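You operate a simulated robot arm through the tools that you are given. There is no shell and no other tool.

You are at the controls of a simulated robot arm. One attempt, no reset.

Task
Turn the range high, retune till TUNED, peak high till it rings, and loop on.
Fine: on the folding case; the red ring light must shine; leave the loop on.

The check looks at the end state, three seconds after you hand in, the way a careful person would. Anything else that was tipped, shoved, dropped, spilled or broken makes it a failure.

Robot
A 6-joint arm with a three-finger gripper, fixed in place. Base frame: the origin is at the foot of the arm, x ahead of it, y to its left, z up. Readings come in mm, degrees, newtons and seconds.
Its first joint turns from -166.0 to 166.0 degrees. Payload 4.89 kg.
The tool frame sits at the grasp point between the pads (the TCP): z along the fingers, y along the line on which they close. The tips reach 30 mm beyond it. Largest opening 164 mm; the body of the gripper starts 125 mm behind the TCP.
Orientation is that of the tool frame in the base frame, as [roll, pitch, yaw] about the fixed x, y, z axes, in that order (R = Rz(yaw) Ry(pitch) Rx(roll)). With the fingers straight down and closing along the base's y, the tool's x points along the base's -x, its y along +y and its z along -z.

Tools
- The arm moves only by the tool play_rows. Its argument "moves" is a list that holds one entry, the list of rows, each a list of 7 numbers: the gripper command, from -1 (shut) to 1 (fully open), values between in proportion, then the shift along the tool's x, y, z in units of 50 mm (1.0 is 50 mm), then the turn, a rotation vector about the tool's x, y, z in units of 6 degrees (1.0 is 6 degrees). In form: [[[jaw, x, y, z, rx, ry, rz], ...]]. A call has 1 to 20 rows; each row shifts and turns the commanded pose from where the row before left it, along the tool's axes as they then stand. A call with a number of a shift or a turn outside -1 to 1 is refused whole. A row lasts 0.2 s, in which the tool goes at most 50 mm and 8.6 degrees; a call with a longer step from one row to the next is refused whole, and so is a gripper value outside its range. Where a pose cannot be reached the arm comes as near as it can. A force on the tool above 40 N (or 10 N above the force at the start of the call, whichever is more), or a blocked arm, ends the call early, and 0.2 s more pass. The fingers move at their own pace (about 108 mm/s each) and stop on an object; they squeeze with about 37 N. The grip force told is the motor's: it shows also when the fingers shut on nothing. Time passes only in rows, and 0.2 s behind the last, so rows that do not move let the fingers close. It gives the time, the measured TCP pose, the force on the tool (base axes), the opening and the grip force at its end, in the units of the frame above (readings bear some noise), with the torque about the TCP (base axes, N m) and any sound that the robot's microphone picked up.
- Cameras (640 x 400 px; columns grow to the right, rows downward): "scene" is fixed at [395.5, -503.8, 1535]; the picture's right is [0.65, -0.76, 0.00], its down [-0.49, -0.42, -0.76] and it looks along [0.58, 0.50, -0.65] (base axes); focal length 353 px, centre (320, 200). "wrist" rides on the gripper at [76, -2, -152] in the tool frame; the picture's right is [0.02, 1.00, 0.00], its down [-0.88, 0.02, -0.47] and it looks along [-0.47, 0.01, 0.88] (tool axes); focal length 247 px, centre (320, 200). There is no depth. A picture from a camera that has moved, and an enlarged one, comes with that camera's place and axes in the base frame and with its lens. The place of the scene camera against the robot may be out by one fixed shift of up to 12 mm in any direction.
- get_image(camera): a new picture of that camera. The clock stands still meanwhile.
- move_column(by): slides the trunk up (or, below 0, down) by that many mm; the arm rides with it, the base frame stays. It gives what a move gives, with no picture.
- close_up(camera, box): a new picture of the part [left, top, right, bottom] of that camera's present view, enlarged. The clock stands still meanwhile.
- close_job(): hands the job in; it is judged then, once.

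Places have to be worked out from the pictures, the camera data and where the tool is seen. Open the gripper and draw the arm clear of the work before you hand the job in, unless the task says otherwise.

The tools are called as name(argument=value, ...) on one line, values as JSON. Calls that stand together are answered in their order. play_rows: Moves the arm, as the interface text tells. Its arguments: {"type":"object","properties":{"moves":{"type":"array","items":{"type":"array","items":{"type":"array","items":{"type":"number"}}}}},"required":["moves"]} The other tools are called the same way: move_column (by) slides the trunk up or down; get_image (camera) takes a picture; close_up (camera, box) takes an enlarged picture of a part of a camera's view; close_job () hands the job in.

At the start:

```text
time: 0.0
tool_pos: [580.4, -45.6, 1256.0]
tcp_rot: [180.0, 0.1, -180.0]
force: [-1.0, 0.3, 0.4]
ft_torque: [-0.01, 0.0, 0.02]
width: 164.1
grasp_force: 0.0
trunk travel left (down, up): [-175.0, 215.0]
```

scene: 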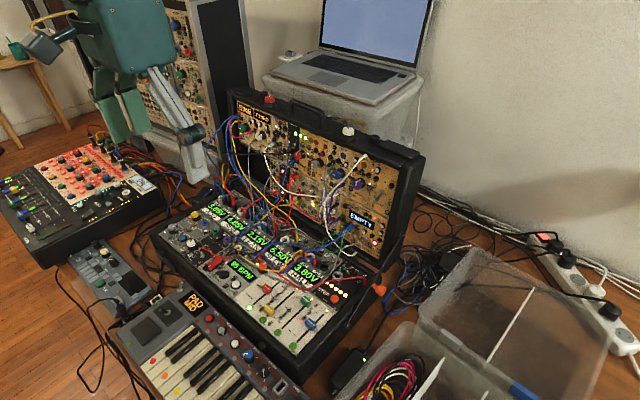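
wrist: 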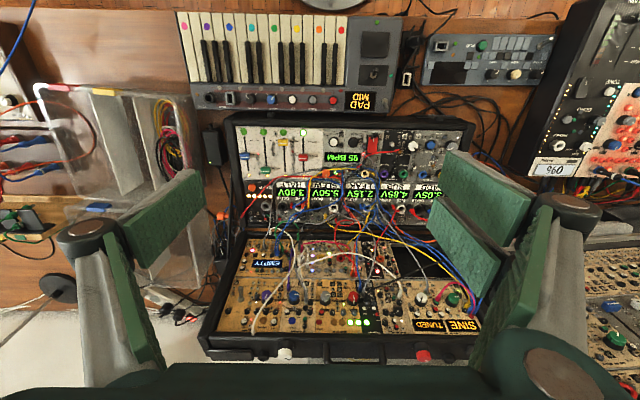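

I start by looking closely at the folding case from both cameras to find the range, tune, peak and loop controls.

close_up(camera="scene", box=[220, 80, 420, 205])

close_up(camera="wrist", box=[200, 225, 490, 370])

close_up(camera="wrist", box=[350, 230, 490, 350])

close_up(camera="scene", box=[225, 85, 325, 155])

close_up(camera="scene", box=[300, 140, 410, 260])

close_up(camera="scene", box=[150, 180, 380, 330])

```text
3.20 times, centred on (320, 142) of scene
camera zoom: at [395.5, -503.8, 1535.0], right [0.65, -0.76, 0.0], down [-0.49, -0.42, -0.76], along [0.58, 0.5, -0.65], focal length 1130 px, centre (320, 384)
```

zoom: 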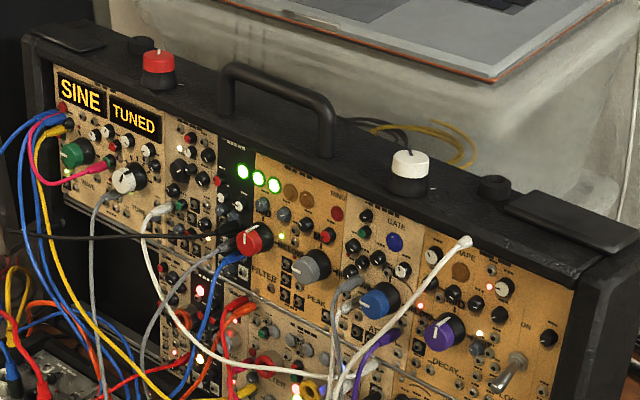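

```text
2.21 times, centred on (345, 298) of wrist
camera zoom: at [504.0, -47.4, 1409.3], right [-0.02, 1.0, 0.0], down [0.88, 0.02, 0.47], along [0.47, 0.01, -0.88], focal length 545 px, centre (265, -15)
```

zoom: 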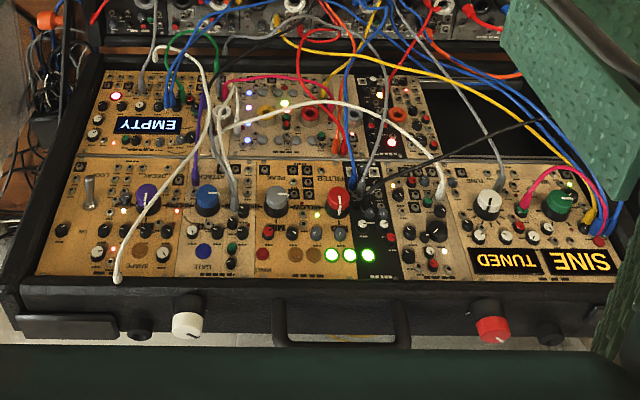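

```text
3.33 times, centred on (420, 290) of wrist
camera zoom: at [504.0, -47.4, 1409.3], right [-0.02, 1.0, 0.0], down [0.88, 0.02, 0.47], along [0.47, 0.01, -0.88], focal length 823 px, centre (-13, -100)
```

zoom: 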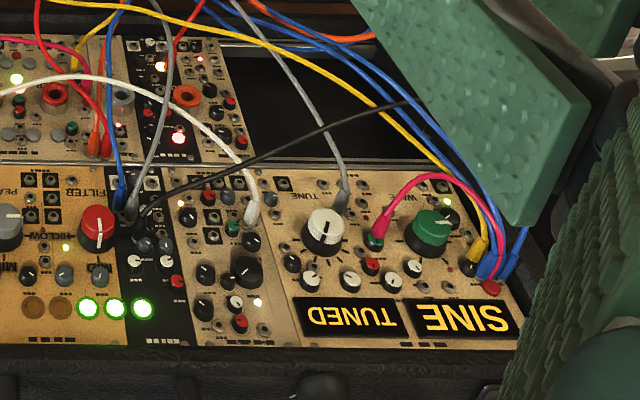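

```text
5.71 times, centred on (275, 120) of scene
camera zoom: at [395.5, -503.8, 1535.0], right [0.65, -0.76, 0.0], down [-0.49, -0.42, -0.76], along [0.58, 0.5, -0.65], focal length 2018 px, centre (577, 657)
```

zoom: 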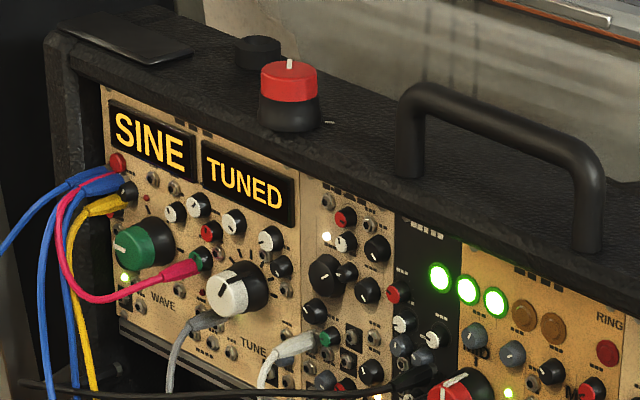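

```text
3.33 times, centred on (355, 200) of scene
camera zoom: at [395.5, -503.8, 1535.0], right [0.65, -0.76, 0.0], down [-0.49, -0.42, -0.76], along [0.58, 0.5, -0.65], focal length 1177 px, centre (203, 200)
```

zoom: 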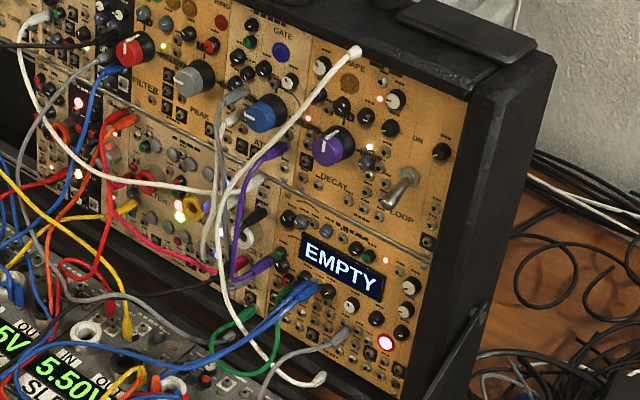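

```text
2.67 times, centred on (265, 255) of scene
camera zoom: at [395.5, -503.8, 1535.0], right [0.65, -0.76, 0.0], down [-0.49, -0.42, -0.76], along [0.58, 0.5, -0.65], focal length 942 px, centre (467, 53)
```

zoom: 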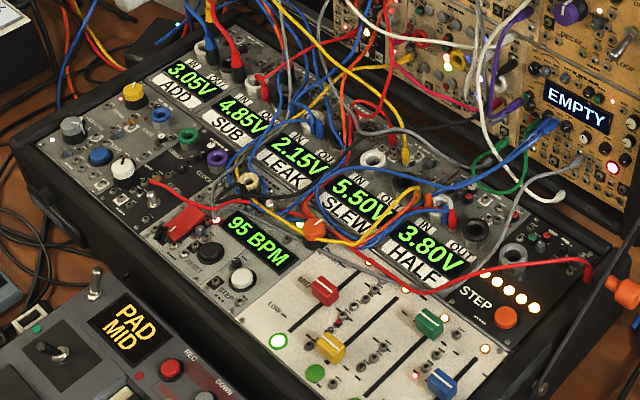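

The lid of the case carries the WAVE/TUNE oscillator, the FILTER with PEAK and RING light, and an envelope with the LOOP toggle. I need much tighter views to find the range control and to read labels.

close_up(camera="scene", box=[225, 90, 275, 122])

close_up(camera="scene", box=[235, 115, 285, 147])

close_up(camera="scene", box=[285, 125, 345, 163])

close_up(camera="scene", box=[340, 155, 400, 215])

close_up(camera="wrist", box=[400, 270, 480, 335])

close_up(camera="wrist", box=[310, 285, 390, 335])

close_up(camera="wrist", box=[220, 280, 320, 340])

```text
12.50 times, centred on (250, 106) of scene
camera zoom: at [395.5, -503.8, 1535.0], right [0.65, -0.76, 0.0], down [-0.49, -0.42, -0.76], along [0.58, 0.5, -0.65], focal length 4414 px, centre (1195, 1375)
```

zoom: 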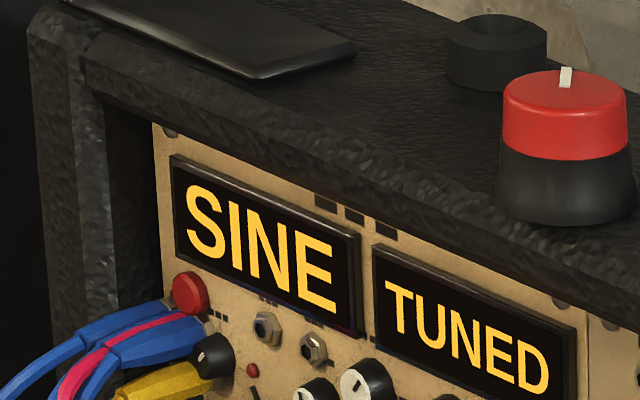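

```text
12.50 times, centred on (260, 131) of scene
camera zoom: at [395.5, -503.8, 1535.0], right [0.65, -0.76, 0.0], down [-0.49, -0.42, -0.76], along [0.58, 0.5, -0.65], focal length 4414 px, centre (1070, 1062)
```

zoom: 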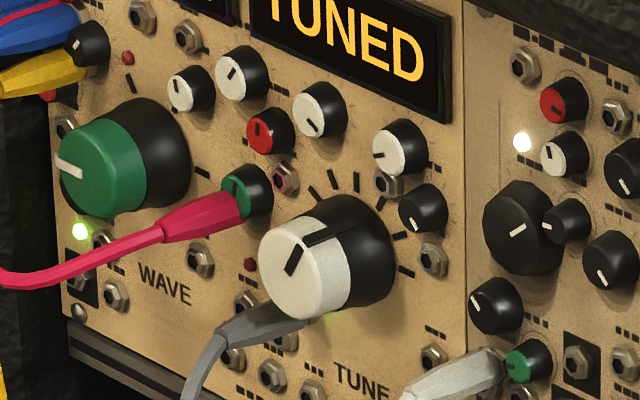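

```text
10.53 times, centred on (315, 144) of scene
camera zoom: at [395.5, -503.8, 1535.0], right [0.65, -0.76, 0.0], down [-0.49, -0.42, -0.76], along [0.58, 0.5, -0.65], focal length 3717 px, centre (373, 790)
```

zoom: 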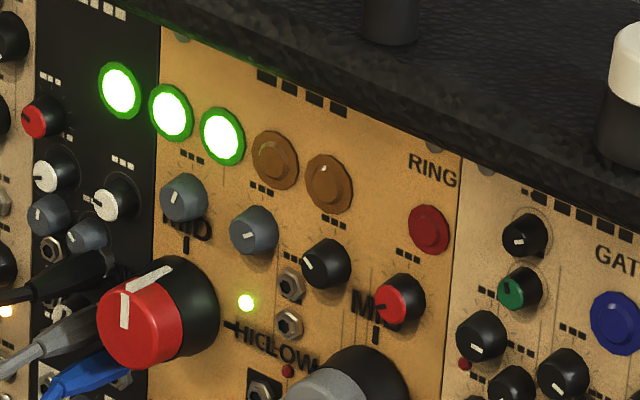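

```text
6.67 times, centred on (370, 185) of scene
camera zoom: at [395.5, -503.8, 1535.0], right [0.65, -0.76, 0.0], down [-0.49, -0.42, -0.76], along [0.58, 0.5, -0.65], focal length 2354 px, centre (-13, 300)
```

zoom: 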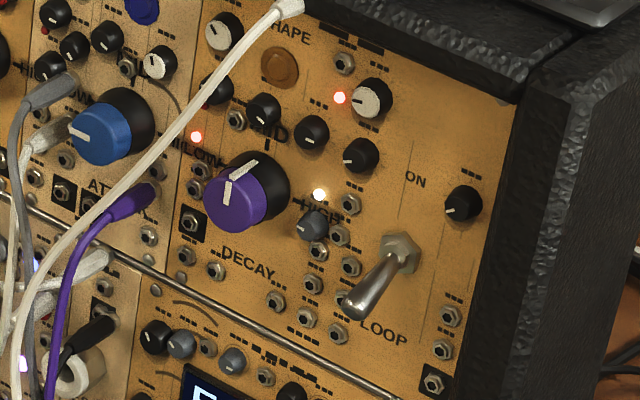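

```text
6.15 times, centred on (440, 302) of wrist
camera zoom: at [504.0, -47.4, 1409.3], right [-0.02, 1.0, 0.0], down [0.88, 0.02, 0.47], along [0.47, 0.01, -0.88], focal length 1520 px, centre (-418, -431)
```

zoom: 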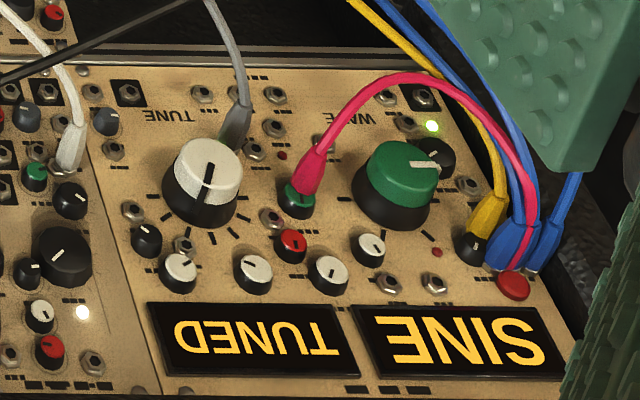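

```text
8.00 times, centred on (350, 310) of wrist
camera zoom: at [504.0, -47.4, 1409.3], right [-0.02, 1.0, 0.0], down [0.88, 0.02, 0.47], along [0.47, 0.01, -0.88], focal length 1976 px, centre (80, -680)
```

zoom: 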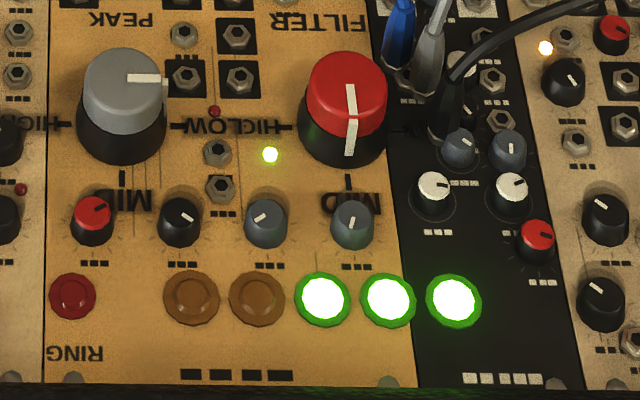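

```text
6.40 times, centred on (270, 310) of wrist
camera zoom: at [504.0, -47.4, 1409.3], right [-0.02, 1.0, 0.0], down [0.88, 0.02, 0.47], along [0.47, 0.01, -0.88], focal length 1581 px, centre (640, -504)
```

zoom: 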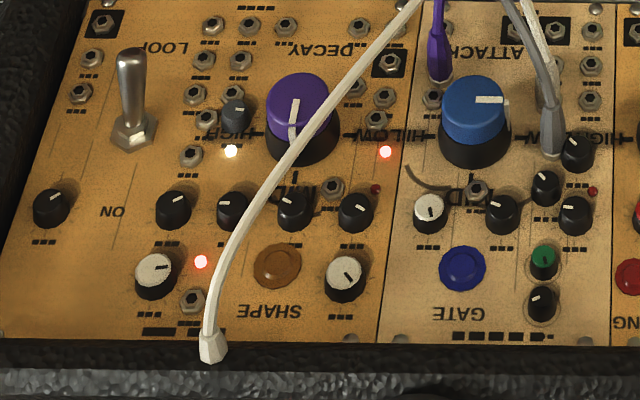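

FILTER at MID, PEAK at LOW, LOOP lever pointing down (off). "Range" is not found yet, so I look closer at the lower half of the case and other modules.

close_up(camera="scene", box=[155, 205, 245, 265])

close_up(camera="scene", box=[210, 235, 300, 295])

close_up(camera="scene", box=[260, 255, 350, 335])

close_up(camera="scene", box=[265, 155, 335, 215])

close_up(camera="scene", box=[325, 195, 395, 260])

close_up(camera="wrist", box=[230, 120, 450, 240])

close_up(camera="scene", box=[130, 0, 260, 150])

close_up(camera="scene", box=[0, 130, 170, 260])

```text
6.67 times, centred on (200, 235) of scene
camera zoom: at [395.5, -503.8, 1535.0], right [0.65, -0.76, 0.0], down [-0.49, -0.42, -0.76], along [0.58, 0.5, -0.65], focal length 2354 px, centre (1120, -33)
```

zoom: 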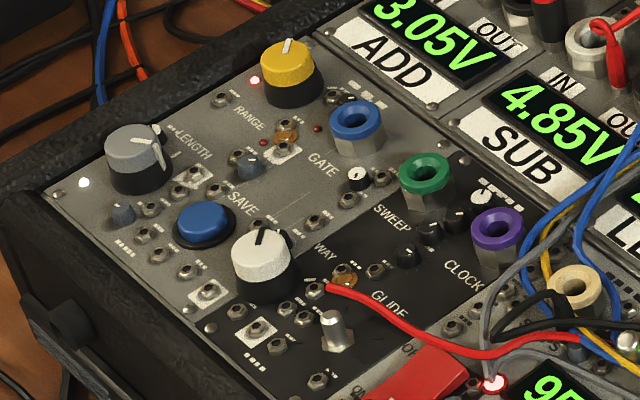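

```text
6.67 times, centred on (255, 265) of scene
camera zoom: at [395.5, -503.8, 1535.0], right [0.65, -0.76, 0.0], down [-0.49, -0.42, -0.76], along [0.58, 0.5, -0.65], focal length 2354 px, centre (753, -233)
```

zoom: 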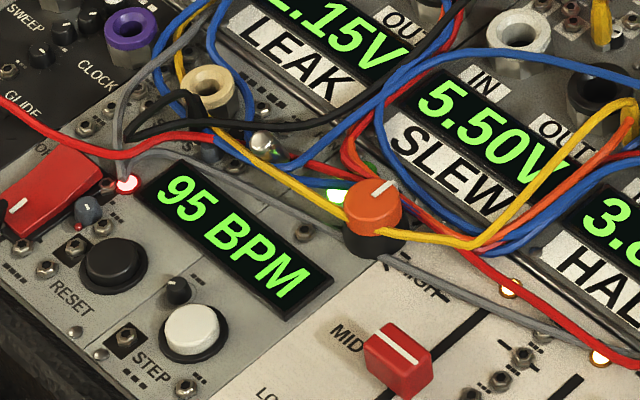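

```text
5.00 times, centred on (305, 295) of scene
camera zoom: at [395.5, -503.8, 1535.0], right [0.65, -0.76, 0.0], down [-0.49, -0.42, -0.76], along [0.58, 0.5, -0.65], focal length 1766 px, centre (395, -275)
```

zoom: 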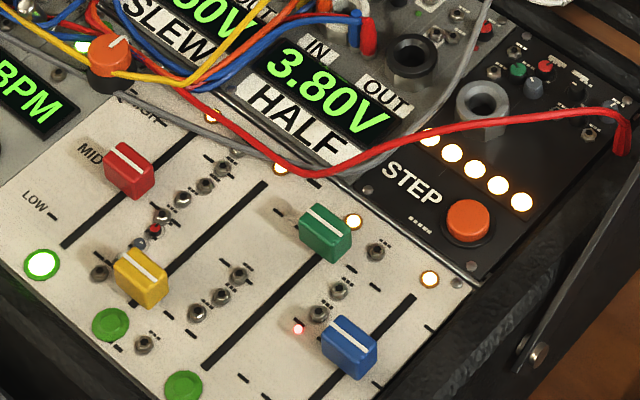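

```text
6.67 times, centred on (300, 185) of scene
camera zoom: at [395.5, -503.8, 1535.0], right [0.65, -0.76, 0.0], down [-0.49, -0.42, -0.76], along [0.58, 0.5, -0.65], focal length 2354 px, centre (453, 300)
```

zoom: 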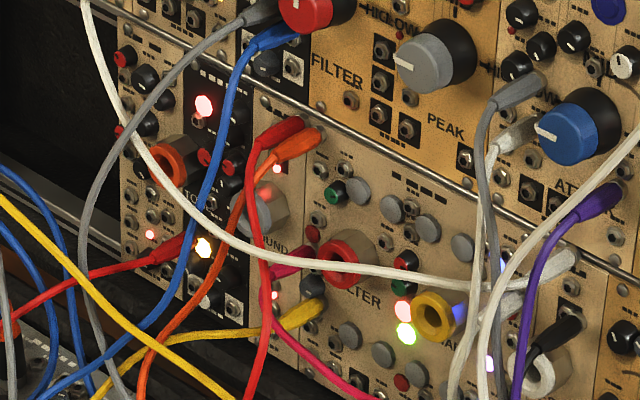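

```text
6.15 times, centred on (360, 228) of scene
camera zoom: at [395.5, -503.8, 1535.0], right [0.65, -0.76, 0.0], down [-0.49, -0.42, -0.76], along [0.58, 0.5, -0.65], focal length 2173 px, centre (74, 31)
```

zoom: 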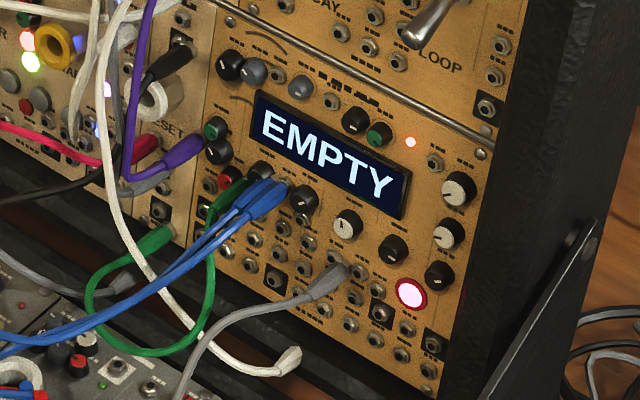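

```text
2.91 times, centred on (340, 180) of wrist
camera zoom: at [504.0, -47.4, 1409.3], right [-0.02, 1.0, 0.0], down [0.88, 0.02, 0.47], along [0.47, 0.01, -0.88], focal length 718 px, centre (262, 258)
```

zoom: 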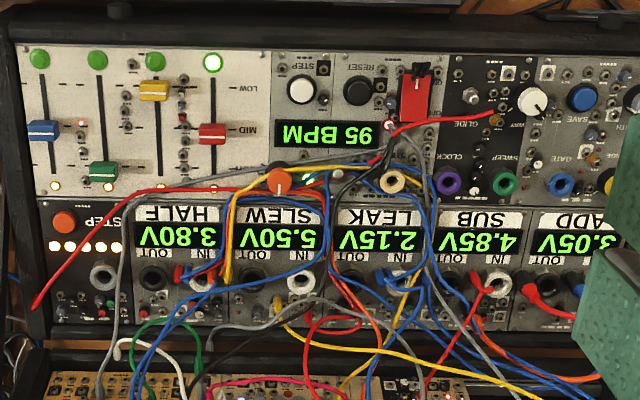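

```text
2.67 times, centred on (195, 75) of scene
camera zoom: at [395.5, -503.8, 1535.0], right [0.65, -0.76, 0.0], down [-0.49, -0.42, -0.76], along [0.58, 0.5, -0.65], focal length 942 px, centre (653, 533)
```

zoom: 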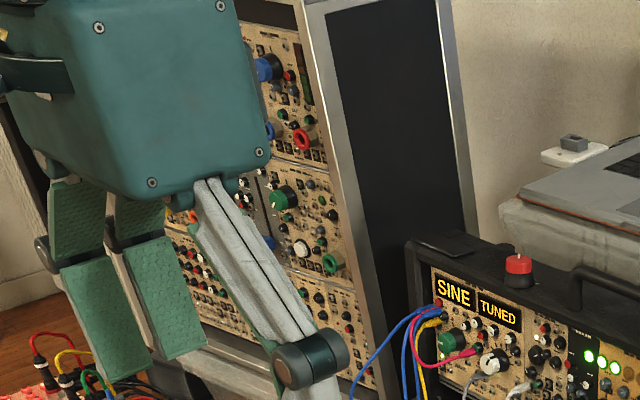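

```text
3.08 times, centred on (85, 195) of scene
camera zoom: at [395.5, -503.8, 1535.0], right [0.65, -0.76, 0.0], down [-0.49, -0.42, -0.76], along [0.58, 0.5, -0.65], focal length 1086 px, centre (1043, 215)
```

zoom: 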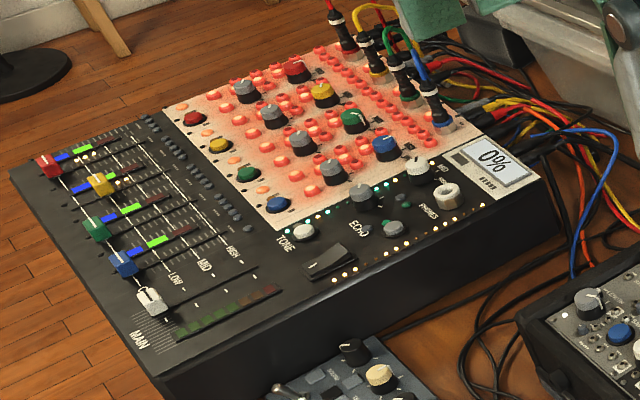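

The yellow knob in the lower left of the case is labelled RANGE. I zoom on it for its scale and pointer.

close_up(camera="scene", box=[180, 205, 215, 230])

close_up(camera="wrist", box=[400, 130, 450, 200])

close_up(camera="scene", box=[165, 215, 215, 255])

```text
16.00 times, centred on (198, 218) of scene
camera zoom: at [395.5, -503.8, 1535.0], right [0.65, -0.76, 0.0], down [-0.49, -0.42, -0.76], along [0.58, 0.5, -0.65], focal length 5650 px, centre (2280, -80)
```

zoom: 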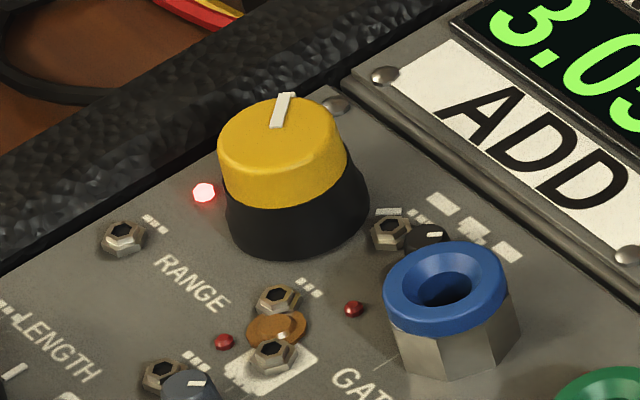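

```text
5.71 times, centred on (425, 165) of wrist
camera zoom: at [504.0, -47.4, 1409.3], right [-0.02, 1.0, 0.0], down [0.88, 0.02, 0.47], along [0.47, 0.01, -0.88], focal length 1411 px, centre (-280, 400)
```

zoom: 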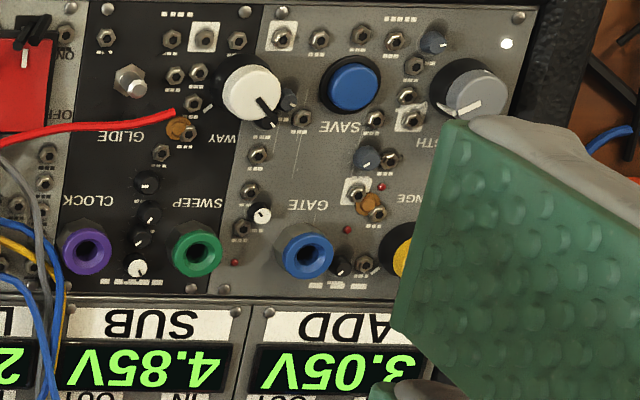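

```text
10.00 times, centred on (190, 235) of scene
camera zoom: at [395.5, -503.8, 1535.0], right [0.65, -0.76, 0.0], down [-0.49, -0.42, -0.76], along [0.58, 0.5, -0.65], focal length 3531 px, centre (1620, -150)
```

zoom: 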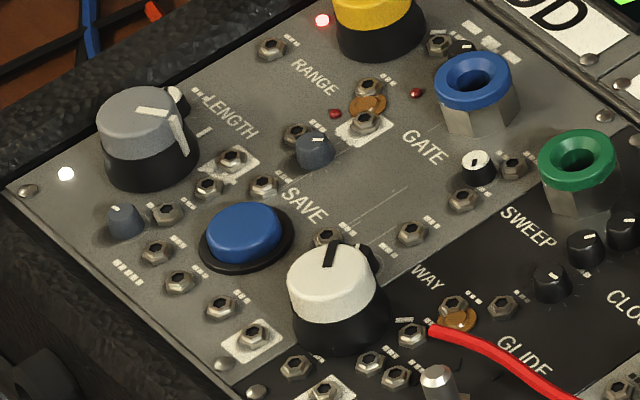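

RANGE is the yellow knob; by triangulating, its cap is near (727, 250, 850), TUNE cap near (933, 180, 1042), PEAK cap near (933, -26, 1038), LOOP lever tip near (924, -210, 1030). I move the tool left by 150 mm at the same height to get a clear wrist view of RANGE.

play_rows(moves=[[[1, 0, 1, 0, 0, 0, 0], [1, 0, 1, 0, 0, 0, 0], [1, 0, 1, 0, 0, 0, 0], [1, 0, 0, 0, 0, 0, 0]]])

get_image(camera="wrist")

get_image(camera="scene")

```text
time: 1.0
tool_pos: [580.7, 106.4, 1256.2]
tcp_rot: [179.9, 0.0, 180.0]
force: [0.1, 0.3, 0.3]
ft_torque: [-0.03, 0.03, -0.03]
width: 164.0
grasp_force: 0.1
trunk travel left (down, up): [-175.0, 215.0]
```

```text
taken
camera wrist: at [504.4, 103.9, 1408.5], right [-0.02, 1.0, 0.0], down [0.88, 0.02, 0.47], along [0.47, 0.01, -0.88], focal length 247 px, centre (320, 200)
```

wrist: 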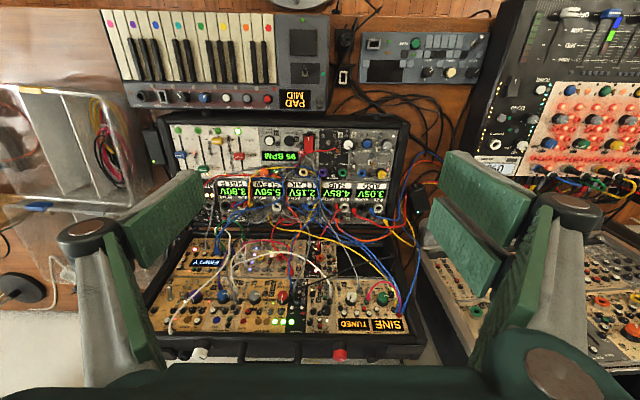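

```text
taken
```

scene: 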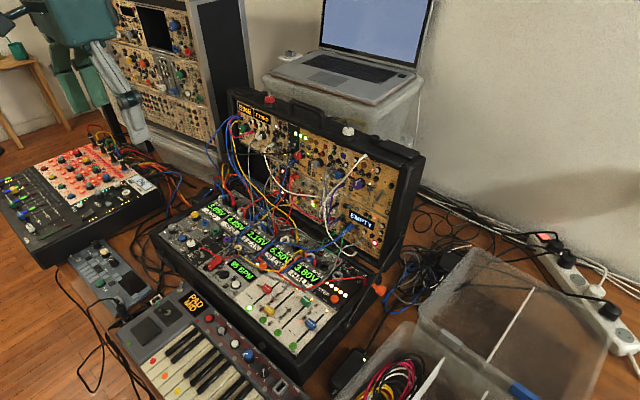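

The lower panel is now unobstructed between the fingers. I zoom on the RANGE knob and the lid panel from here.

close_up(camera="wrist", box=[340, 130, 404, 170])

close_up(camera="wrist", box=[368, 134, 400, 154])

close_up(camera="wrist", box=[330, 270, 426, 340])

close_up(camera="wrist", box=[150, 270, 330, 350])

```text
10.00 times, centred on (372, 150) of wrist
camera zoom: at [504.4, 103.9, 1408.5], right [-0.02, 1.0, 0.0], down [0.88, 0.02, 0.47], along [0.47, 0.01, -0.88], focal length 2470 px, centre (-200, 700)
```

zoom: 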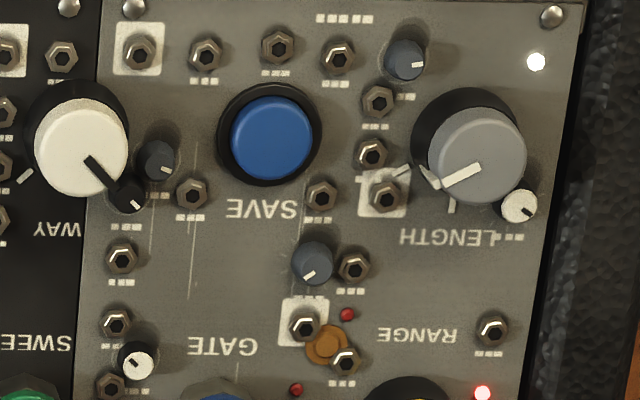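

```text
16.00 times, centred on (384, 144) of wrist
camera zoom: at [504.4, 103.9, 1408.5], right [-0.02, 1.0, 0.0], down [0.88, 0.02, 0.47], along [0.47, 0.01, -0.88], focal length 3952 px, centre (-704, 1096)
```

zoom: 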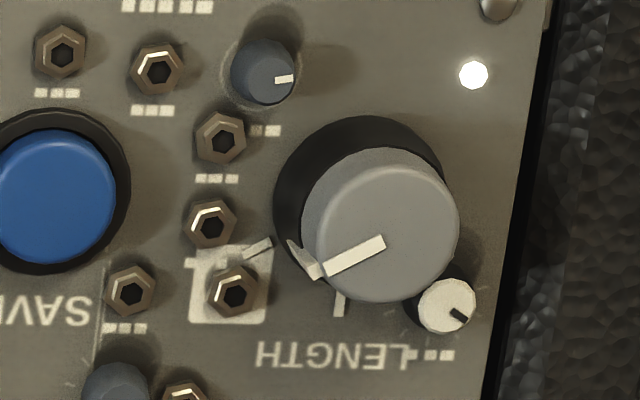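

```text
5.71 times, centred on (378, 305) of wrist
camera zoom: at [504.4, 103.9, 1408.5], right [-0.02, 1.0, 0.0], down [0.88, 0.02, 0.47], along [0.47, 0.01, -0.88], focal length 1411 px, centre (-11, -400)
```

zoom: 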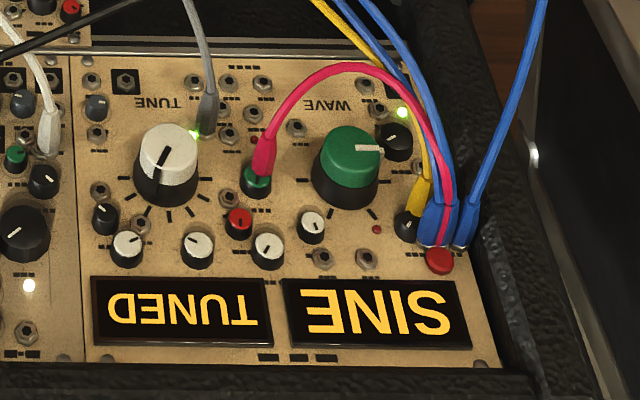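

```text
3.56 times, centred on (240, 310) of wrist
camera zoom: at [504.4, 103.9, 1408.5], right [-0.02, 1.0, 0.0], down [0.88, 0.02, 0.47], along [0.47, 0.01, -0.88], focal length 878 px, centre (604, -191)
```

zoom: 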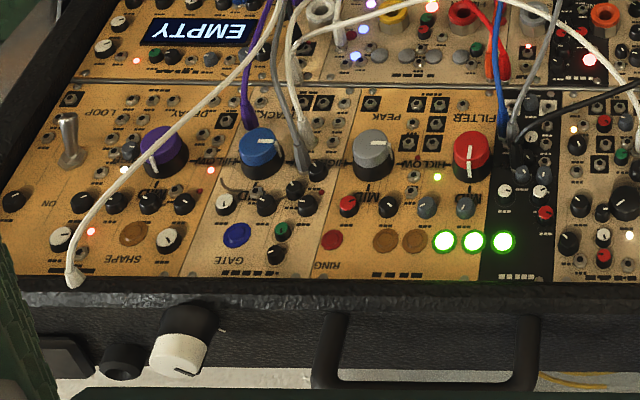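

close_up(camera="wrist", box=[364, 155, 404, 185])

close_up(camera="wrist", box=[230, 120, 400, 220])

close_up(camera="wrist", box=[340, 285, 380, 310])

```text
13.33 times, centred on (384, 170) of wrist
camera zoom: at [504.4, 103.9, 1408.5], right [-0.02, 1.0, 0.0], down [0.88, 0.02, 0.47], along [0.47, 0.01, -0.88], focal length 3293 px, centre (-533, 600)
```

zoom: 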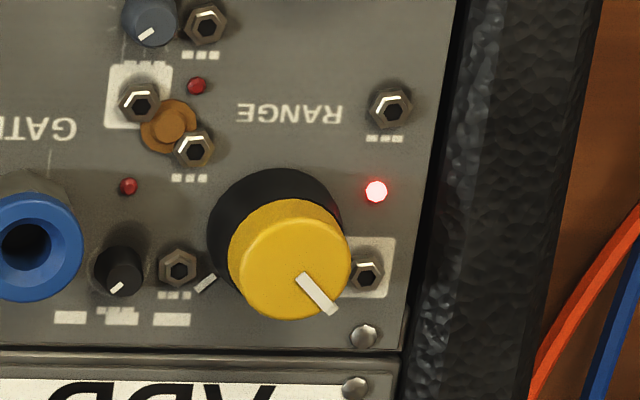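

```text
3.76 times, centred on (315, 170) of wrist
camera zoom: at [504.4, 103.9, 1408.5], right [-0.02, 1.0, 0.0], down [0.88, 0.02, 0.47], along [0.47, 0.01, -0.88], focal length 930 px, centre (339, 313)
```

zoom: 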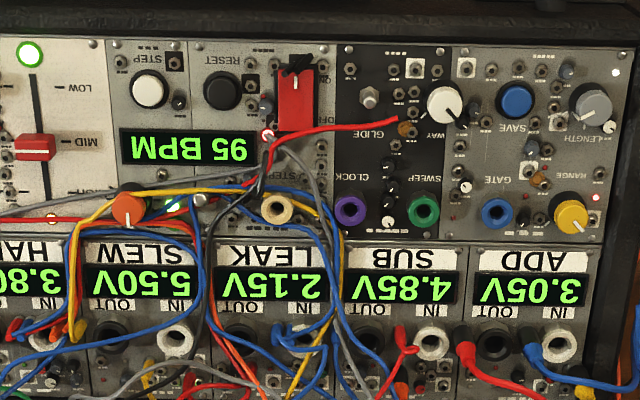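

```text
16.00 times, centred on (360, 298) of wrist
camera zoom: at [504.4, 103.9, 1408.5], right [-0.02, 1.0, 0.0], down [0.88, 0.02, 0.47], along [0.47, 0.01, -0.88], focal length 3952 px, centre (-320, -1360)
```

zoom: 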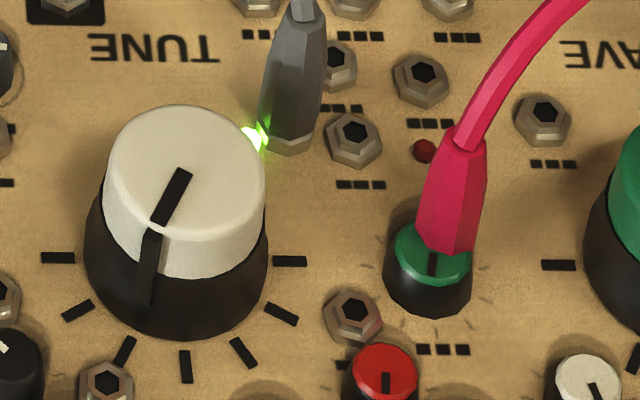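

RANGE's yellow knob points up-left with a mark at up-right (high); its cap is about (732, 261, 842), roughly 22 mm across and 18 mm tall. Before moving there I check the tall rack at the left and the draped cables for clearance.

close_up(camera="wrist", box=[380, 150, 640, 380])

close_up(camera="scene", box=[90, 0, 290, 230])

close_up(camera="wrist", box=[280, 160, 440, 320])

```text
1.74 times, centred on (510, 265) of wrist
camera zoom: at [504.4, 103.9, 1408.5], right [-0.02, 1.0, 0.0], down [0.88, 0.02, 0.47], along [0.47, 0.01, -0.88], focal length 430 px, centre (-10, 87)
```

zoom: 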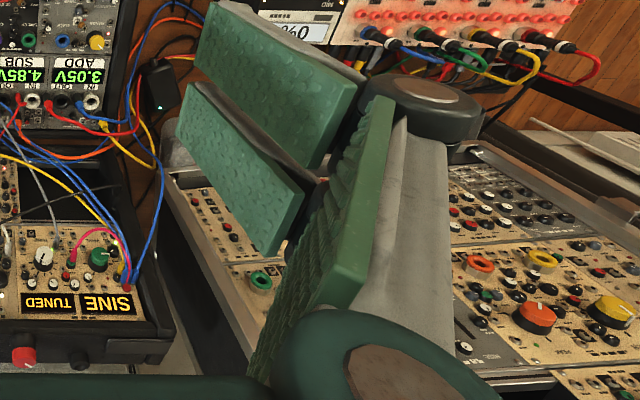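

```text
1.74 times, centred on (190, 115) of scene
camera zoom: at [395.5, -503.8, 1535.0], right [0.65, -0.76, 0.0], down [-0.49, -0.42, -0.76], along [0.58, 0.5, -0.65], focal length 614 px, centre (546, 348)
```

zoom: 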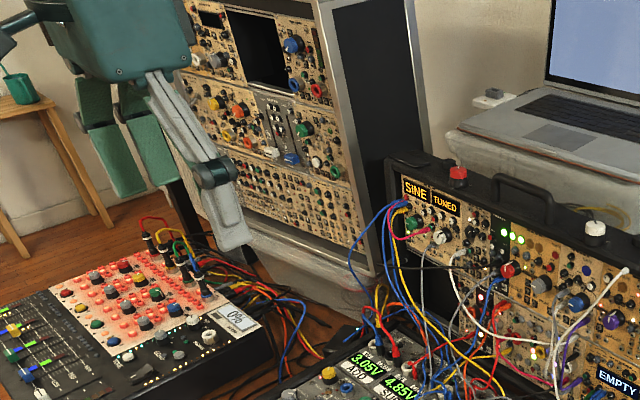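

```text
2.50 times, centred on (360, 240) of wrist
camera zoom: at [504.4, 103.9, 1408.5], right [-0.02, 1.0, 0.0], down [0.88, 0.02, 0.47], along [0.47, 0.01, -0.88], focal length 617 px, centre (220, 100)
```

zoom: 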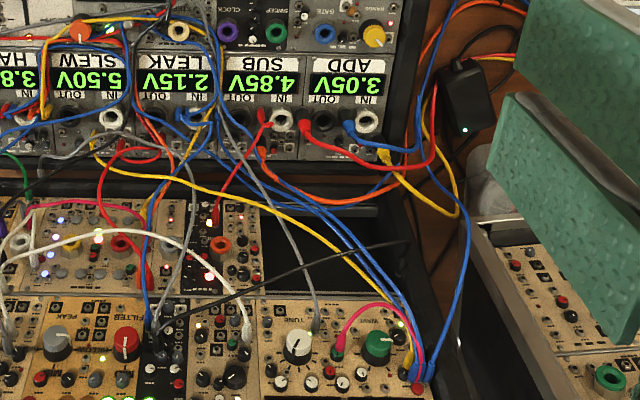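

The rack stands further back and left, clear of the RANGE area. I move over RANGE at a safe height (z≈980) with the jaw narrowed to about 60 mm and then check with the wrist camera.

play_rows(moves=[[[-0.27, -0.604, 0.617, 0, 0, 0, 0], [-0.27, -0.604, 0.617, 0, 0, 0, 0], [-0.27, -0.604, 0.617, 0, 0, 0, 0], [-0.27, -0.604, 0.617, 0, 0, 0, 0], [-0.27, -0.604, 0.617, 0, 0, 0, 0], [-0.27, 0, 0, 0.9, 0, 0, 0], [-0.27, 0, 0, 0.9, 0, 0, 0], [-0.27, 0, 0, 0.9, 0, 0, 0], [-0.27, 0, 0, 0.9, 0, 0, 0], [-0.27, 0, 0, 0.9, 0, 0, 0], [-0.27, 0, 0, 0.9, 0, 0, 0], [-0.27, 0, 0, 0, 0, 0, 0]]])

get_image(camera="wrist")

get_image(camera="scene")

```text
time: 3.6
tool_pos: [730.4, 259.6, 987.3]
tcp_rot: [-180.0, 0.0, 180.0]
force: [0.8, -0.7, -1.2]
ft_torque: [-0.05, 0.09, 0.02]
width: 59.8
grasp_force: 0.0
trunk travel left (down, up): [-175.0, 215.0]
```

```text
taken
camera wrist: at [654.7, 256.7, 1139.0], right [-0.02, 1.0, 0.0], down [0.88, 0.02, 0.47], along [0.47, 0.01, -0.88], focal length 247 px, centre (320, 200)
```

wrist: 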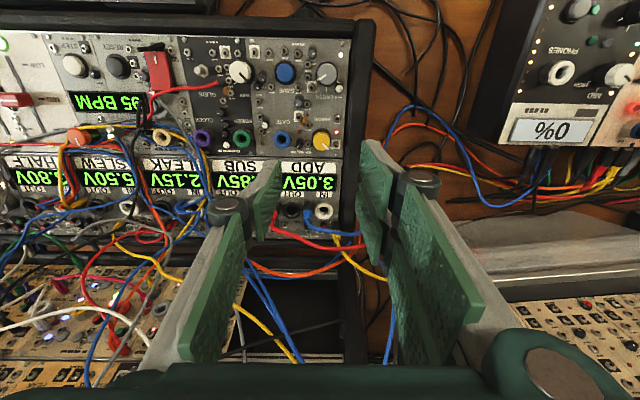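

```text
taken
```

scene: 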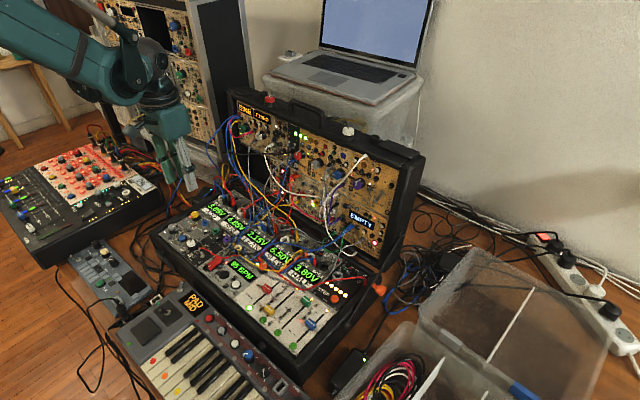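

close_up(camera="wrist", box=[280, 110, 360, 160])

close_up(camera="wrist", box=[300, 122, 340, 148])

```text
8.00 times, centred on (320, 135) of wrist
camera zoom: at [654.7, 256.7, 1139.0], right [-0.02, 1.0, 0.0], down [0.88, 0.02, 0.47], along [0.47, 0.01, -0.88], focal length 1976 px, centre (320, 720)
```

zoom: 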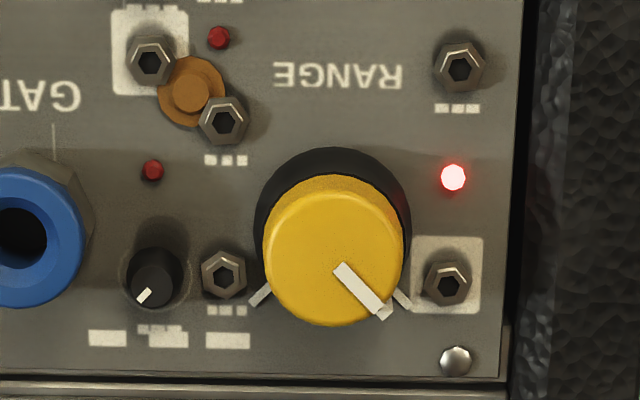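

```text
15.38 times, centred on (320, 135) of wrist
camera zoom: at [654.7, 256.7, 1139.0], right [-0.02, 1.0, 0.0], down [0.88, 0.02, 0.47], along [0.47, 0.01, -0.88], focal length 3800 px, centre (320, 1200)
```

zoom: 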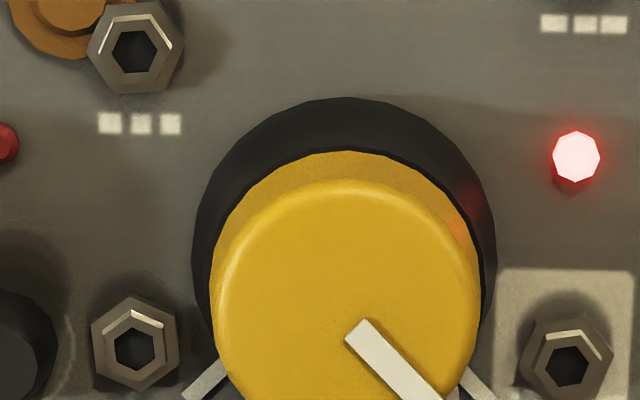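

Two marks at ±45° show a two-position RANGE knob currently on the left one; its axis is about (733, 260). I centre over it, pre-rotate the gripper 30° and descend to z≈890 with about 40 mm opening, then check.

play_rows(moves=[[[-0.51, -0.052, 0.014, 0, 0, 0, 0], [-0.51, 0, 0, 0.39, 0, 0, 1], [-0.51, 0, 0, 0.39, 0, 0, 1], [-0.51, 0, 0, 0.39, 0, 0, 1], [-0.51, 0, 0, 0.39, 0, 0, 1], [-0.51, 0, 0, 0.39, 0, 0, 1], [-0.51, 0, 0, 0, 0, 0, 0]]])

get_image(camera="wrist")

close_up(camera="scene", box=[150, 160, 250, 240])

```text
time: 5.2
tool_pos: [733.6, 261.7, 889.1]
tcp_rot: [180.0, 0.1, 149.8]
force: [-0.5, 0.0, -0.3]
ft_torque: [-0.04, 0.02, 0.02]
width: 40.3
grasp_force: 0.0
trunk travel left (down, up): [-175.0, 215.0]
```

```text
taken
camera wrist: at [666.5, 296.4, 1041.6], right [0.48, 0.88, 0.0], down [0.77, -0.43, 0.47], along [0.41, -0.23, -0.88], focal length 247 px, centre (320, 200)
```

wrist: 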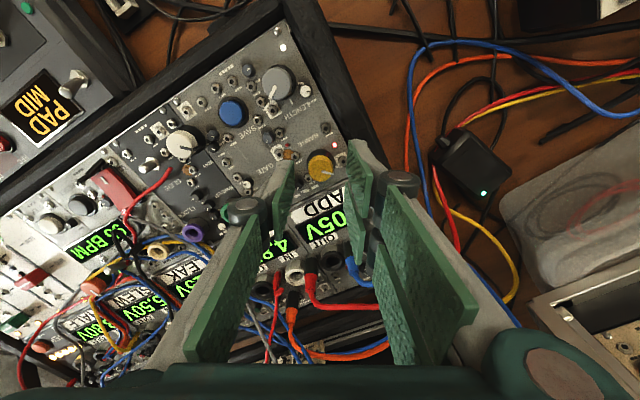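

```text
5.00 times, centred on (200, 200) of scene
camera zoom: at [395.5, -503.8, 1535.0], right [0.65, -0.76, 0.0], down [-0.49, -0.42, -0.76], along [0.58, 0.5, -0.65], focal length 1766 px, centre (920, 200)
```

zoom: 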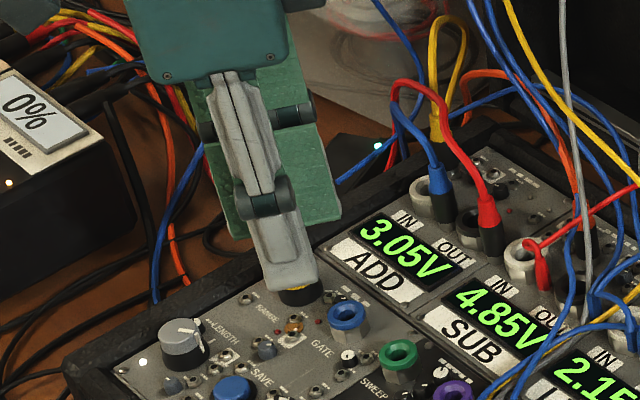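

close_up(camera="wrist", box=[270, 130, 370, 200])

```text
5.71 times, centred on (320, 165) of wrist
camera zoom: at [666.5, 296.4, 1041.6], right [0.48, 0.88, 0.0], down [0.77, -0.43, 0.47], along [0.41, -0.23, -0.88], focal length 1411 px, centre (320, 400)
```

zoom: 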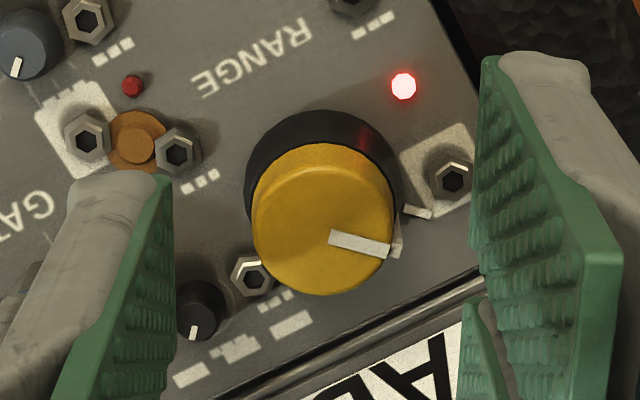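

The knob is centred between the finger pads. I descend 28 mm so the tips straddle the cap, watching the force.

play_rows(moves=[[[-0.51, 0, 0, 0.2, 0, 0, 0], [-0.51, 0, 0, 0.2, 0, 0, 0], [-0.51, 0, 0, 0.16, 0, 0, 0], [-0.51, 0, 0, 0, 0, 0, 0]]])

close_up(camera="wrist", box=[270, 130, 370, 200])

close_up(camera="scene", box=[170, 190, 230, 230])

```text
time: 6.2
tool_pos: [733.8, 261.0, 863.5]
tcp_rot: [180.0, 0.1, 150.0]
force: [3.7, 3.6, 28.7]
ft_torque: [1.13, 0.13, -0.1]
width: 43.2
grasp_force: 3.0
trunk travel left (down, up): [-175.0, 215.0]
stopped in row 4: the force on the tool passed its limit at 41 N (the readings are from after the stop); the commanded pose is now the measured one
```

```text
5.71 times, centred on (320, 165) of wrist
camera zoom: at [666.9, 296.6, 1015.9], right [0.48, 0.88, 0.0], down [0.77, -0.42, 0.47], along [0.42, -0.23, -0.88], focal length 1411 px, centre (320, 400)
```

zoom: 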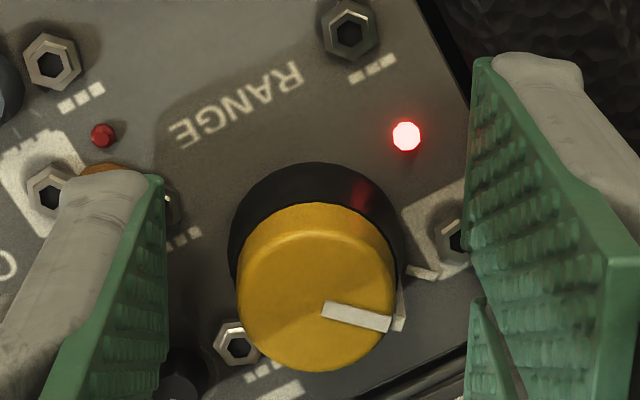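

```text
10.00 times, centred on (200, 210) of scene
camera zoom: at [395.5, -503.8, 1535.0], right [0.65, -0.76, 0.0], down [-0.49, -0.42, -0.76], along [0.58, 0.5, -0.65], focal length 3531 px, centre (1520, 100)
```

zoom: 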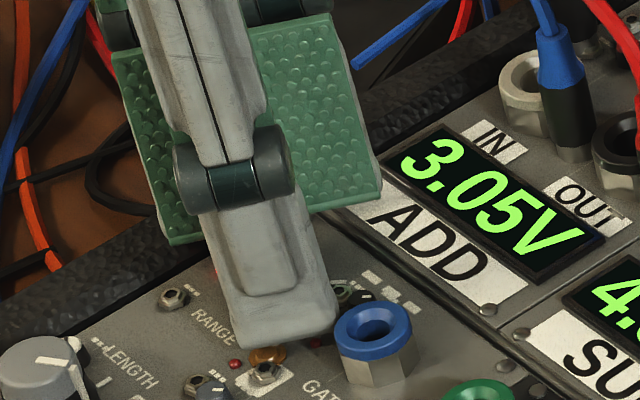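

A finger's outer corner touched the case's side rim at about y≈296, tip z≈833. I back up 2.5 mm and then close on the cap there, since closing pulls the fingers off the rim.

play_rows(moves=[[[-0.51, 0, 0, -0.05, 0, 0, 0], [-0.51, 0, 0, 0, 0, 0, 0]]])

close_up(camera="wrist", box=[230, 110, 410, 230])

```text
time: 6.8
tool_pos: [735.3, 259.0, 864.4]
tcp_rot: [179.9, 0.0, 150.0]
force: [-0.6, -0.1, 0.2]
ft_torque: [-0.03, 0.04, -0.04]
width: 39.9
grasp_force: 0.1
trunk travel left (down, up): [-175.0, 215.0]
```

```text
3.33 times, centred on (320, 170) of wrist
camera zoom: at [667.5, 296.2, 1016.8], right [0.48, 0.88, 0.0], down [0.77, -0.42, 0.47], along [0.42, -0.23, -0.88], focal length 823 px, centre (320, 300)
```

zoom: 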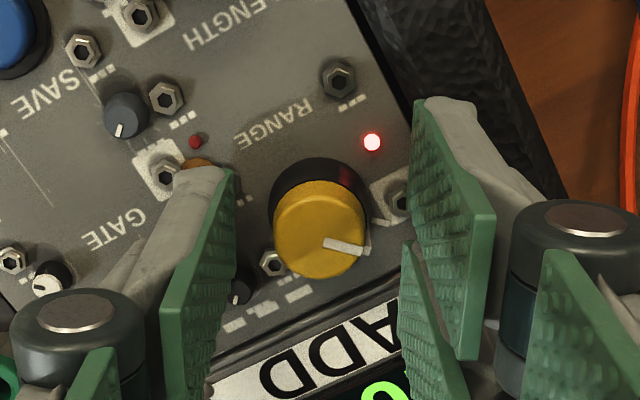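

Contact is released and the cap is well centred between the tips. I close the gripper on the cap.

play_rows(moves=[[[-0.8, 0, 0, 0, 0, 0, 0], [-1, 0, 0, 0, 0, 0, 0], [-1, 0, 0, 0, 0, 0, 0], [-1, 0, 0, 0, 0, 0, 0]]])

close_up(camera="wrist", box=[230, 110, 410, 230])

```text
time: 7.8
tool_pos: [734.8, 259.8, 865.5]
tcp_rot: [180.0, -0.1, 150.0]
force: [-8.2, -11.9, -13.8]
ft_torque: [-0.47, -0.03, -0.01]
width: 20.6
grasp_force: 45.0
trunk travel left (down, up): [-175.0, 215.0]
```

```text
3.33 times, centred on (320, 170) of wrist
camera zoom: at [667.4, 295.9, 1016.9], right [0.48, 0.88, 0.0], down [0.77, -0.42, 0.47], along [0.41, -0.23, -0.88], focal length 823 px, centre (320, 300)
```

zoom: 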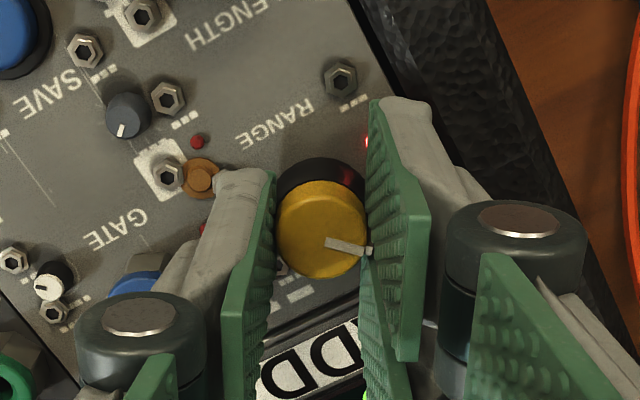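

The cap is held (20.6 mm). I turn clockwise 60° first and watch torque and the pointer.

play_rows(moves=[[[-1, 0, 0, 0, 0, 0, 1], [-1, 0, 0, 0, 0, 0, 1], [-1, 0, 0, 0, 0, 0, 1], [-1, 0, 0, 0, 0, 0, 1], [-1, 0, 0, 0, 0, 0, 1], [-1, 0, 0, 0, 0, 0, 1], [-1, 0, 0, 0, 0, 0, 1], [-1, 0, 0, 0, 0, 0, 1], [-1, 0, 0, 0, 0, 0, 1], [-1, 0, 0, 0, 0, 0, 1], [-1, 0, 0, 0, 0, 0, 0]]])

close_up(camera="wrist", box=[230, 110, 410, 230])

close_up(camera="scene", box=[170, 85, 290, 240])

```text
time: 8.8
tool_pos: [734.7, 259.1, 864.2]
tcp_rot: [180.0, 0.0, 128.4]
force: [-0.9, -5.6, -7.2]
ft_torque: [-0.22, 0.06, -0.01]
width: 20.4
grasp_force: 45.7
trunk travel left (down, up): [-175.0, 215.0]
stopped in row 4: the force on the tool passed its limit at 41 N (the readings are from after the stop); the commanded pose is now the measured one
```

```text
3.33 times, centred on (320, 170) of wrist
camera zoom: at [685.3, 317.8, 1016.9], right [0.77, 0.64, 0.0], down [0.56, -0.68, 0.47], along [0.3, -0.37, -0.88], focal length 823 px, centre (320, 300)
```

zoom: 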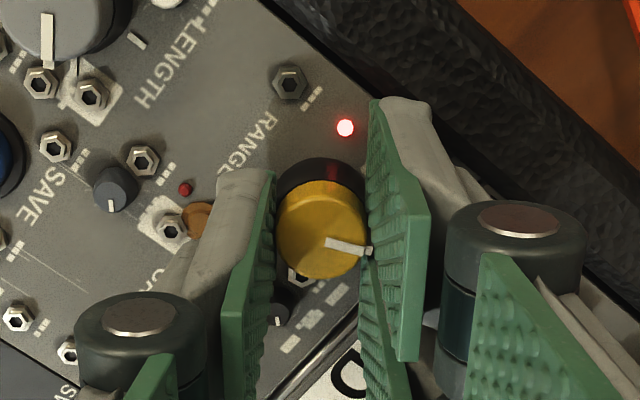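

```text
2.58 times, centred on (230, 162) of scene
camera zoom: at [395.5, -503.8, 1535.0], right [0.65, -0.76, 0.0], down [-0.49, -0.42, -0.76], along [0.58, 0.5, -0.65], focal length 911 px, centre (552, 297)
```

zoom: 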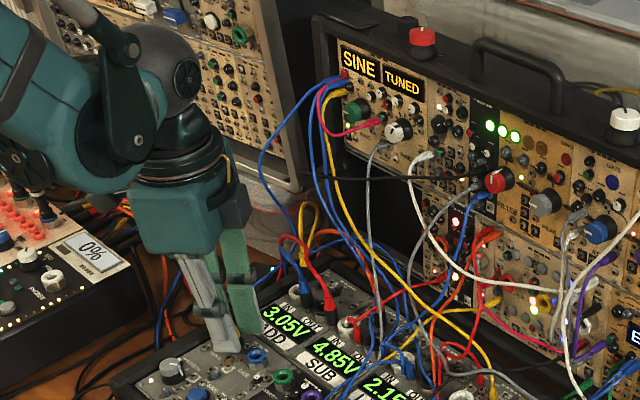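

The knob turned about 22° along with the gripper before a brief force spike; residual force is small now. I continue in gentler steps.

play_rows(moves=[[[-1, 0, 0, 0, 0, 0, 0.5], [-1, 0, 0, 0, 0, 0, 0.5], [-1, 0, 0, 0, 0, 0, 0.5], [-1, 0, 0, 0, 0, 0, 0.5], [-1, 0, 0, 0, 0, 0, 0.5], [-1, 0, 0, 0, 0, 0, 0.5]]])

close_up(camera="wrist", box=[230, 110, 410, 230])

```text
time: 10.2
tool_pos: [733.6, 259.8, 864.5]
tcp_rot: [180.0, -0.1, 110.1]
force: [-12.5, -14.8, -7.3]
ft_torque: [-0.44, 0.33, 0.05]
width: 20.4
grasp_force: 44.6
trunk travel left (down, up): [-175.0, 215.0]
```

```text
3.33 times, centred on (320, 170) of wrist
camera zoom: at [705.5, 329.7, 1017.0], right [0.93, 0.37, 0.0], down [0.32, -0.82, 0.47], along [0.17, -0.44, -0.88], focal length 823 px, centre (320, 300)
```

zoom: 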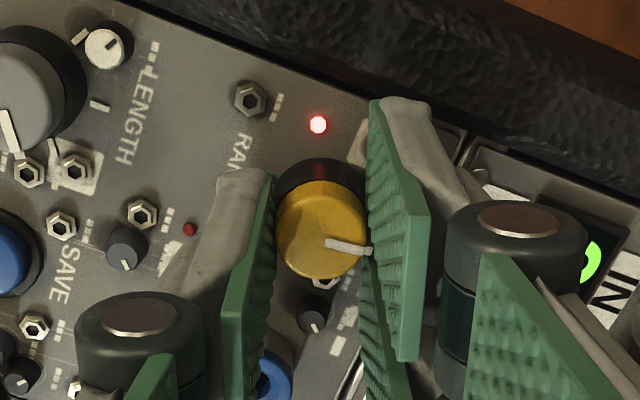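

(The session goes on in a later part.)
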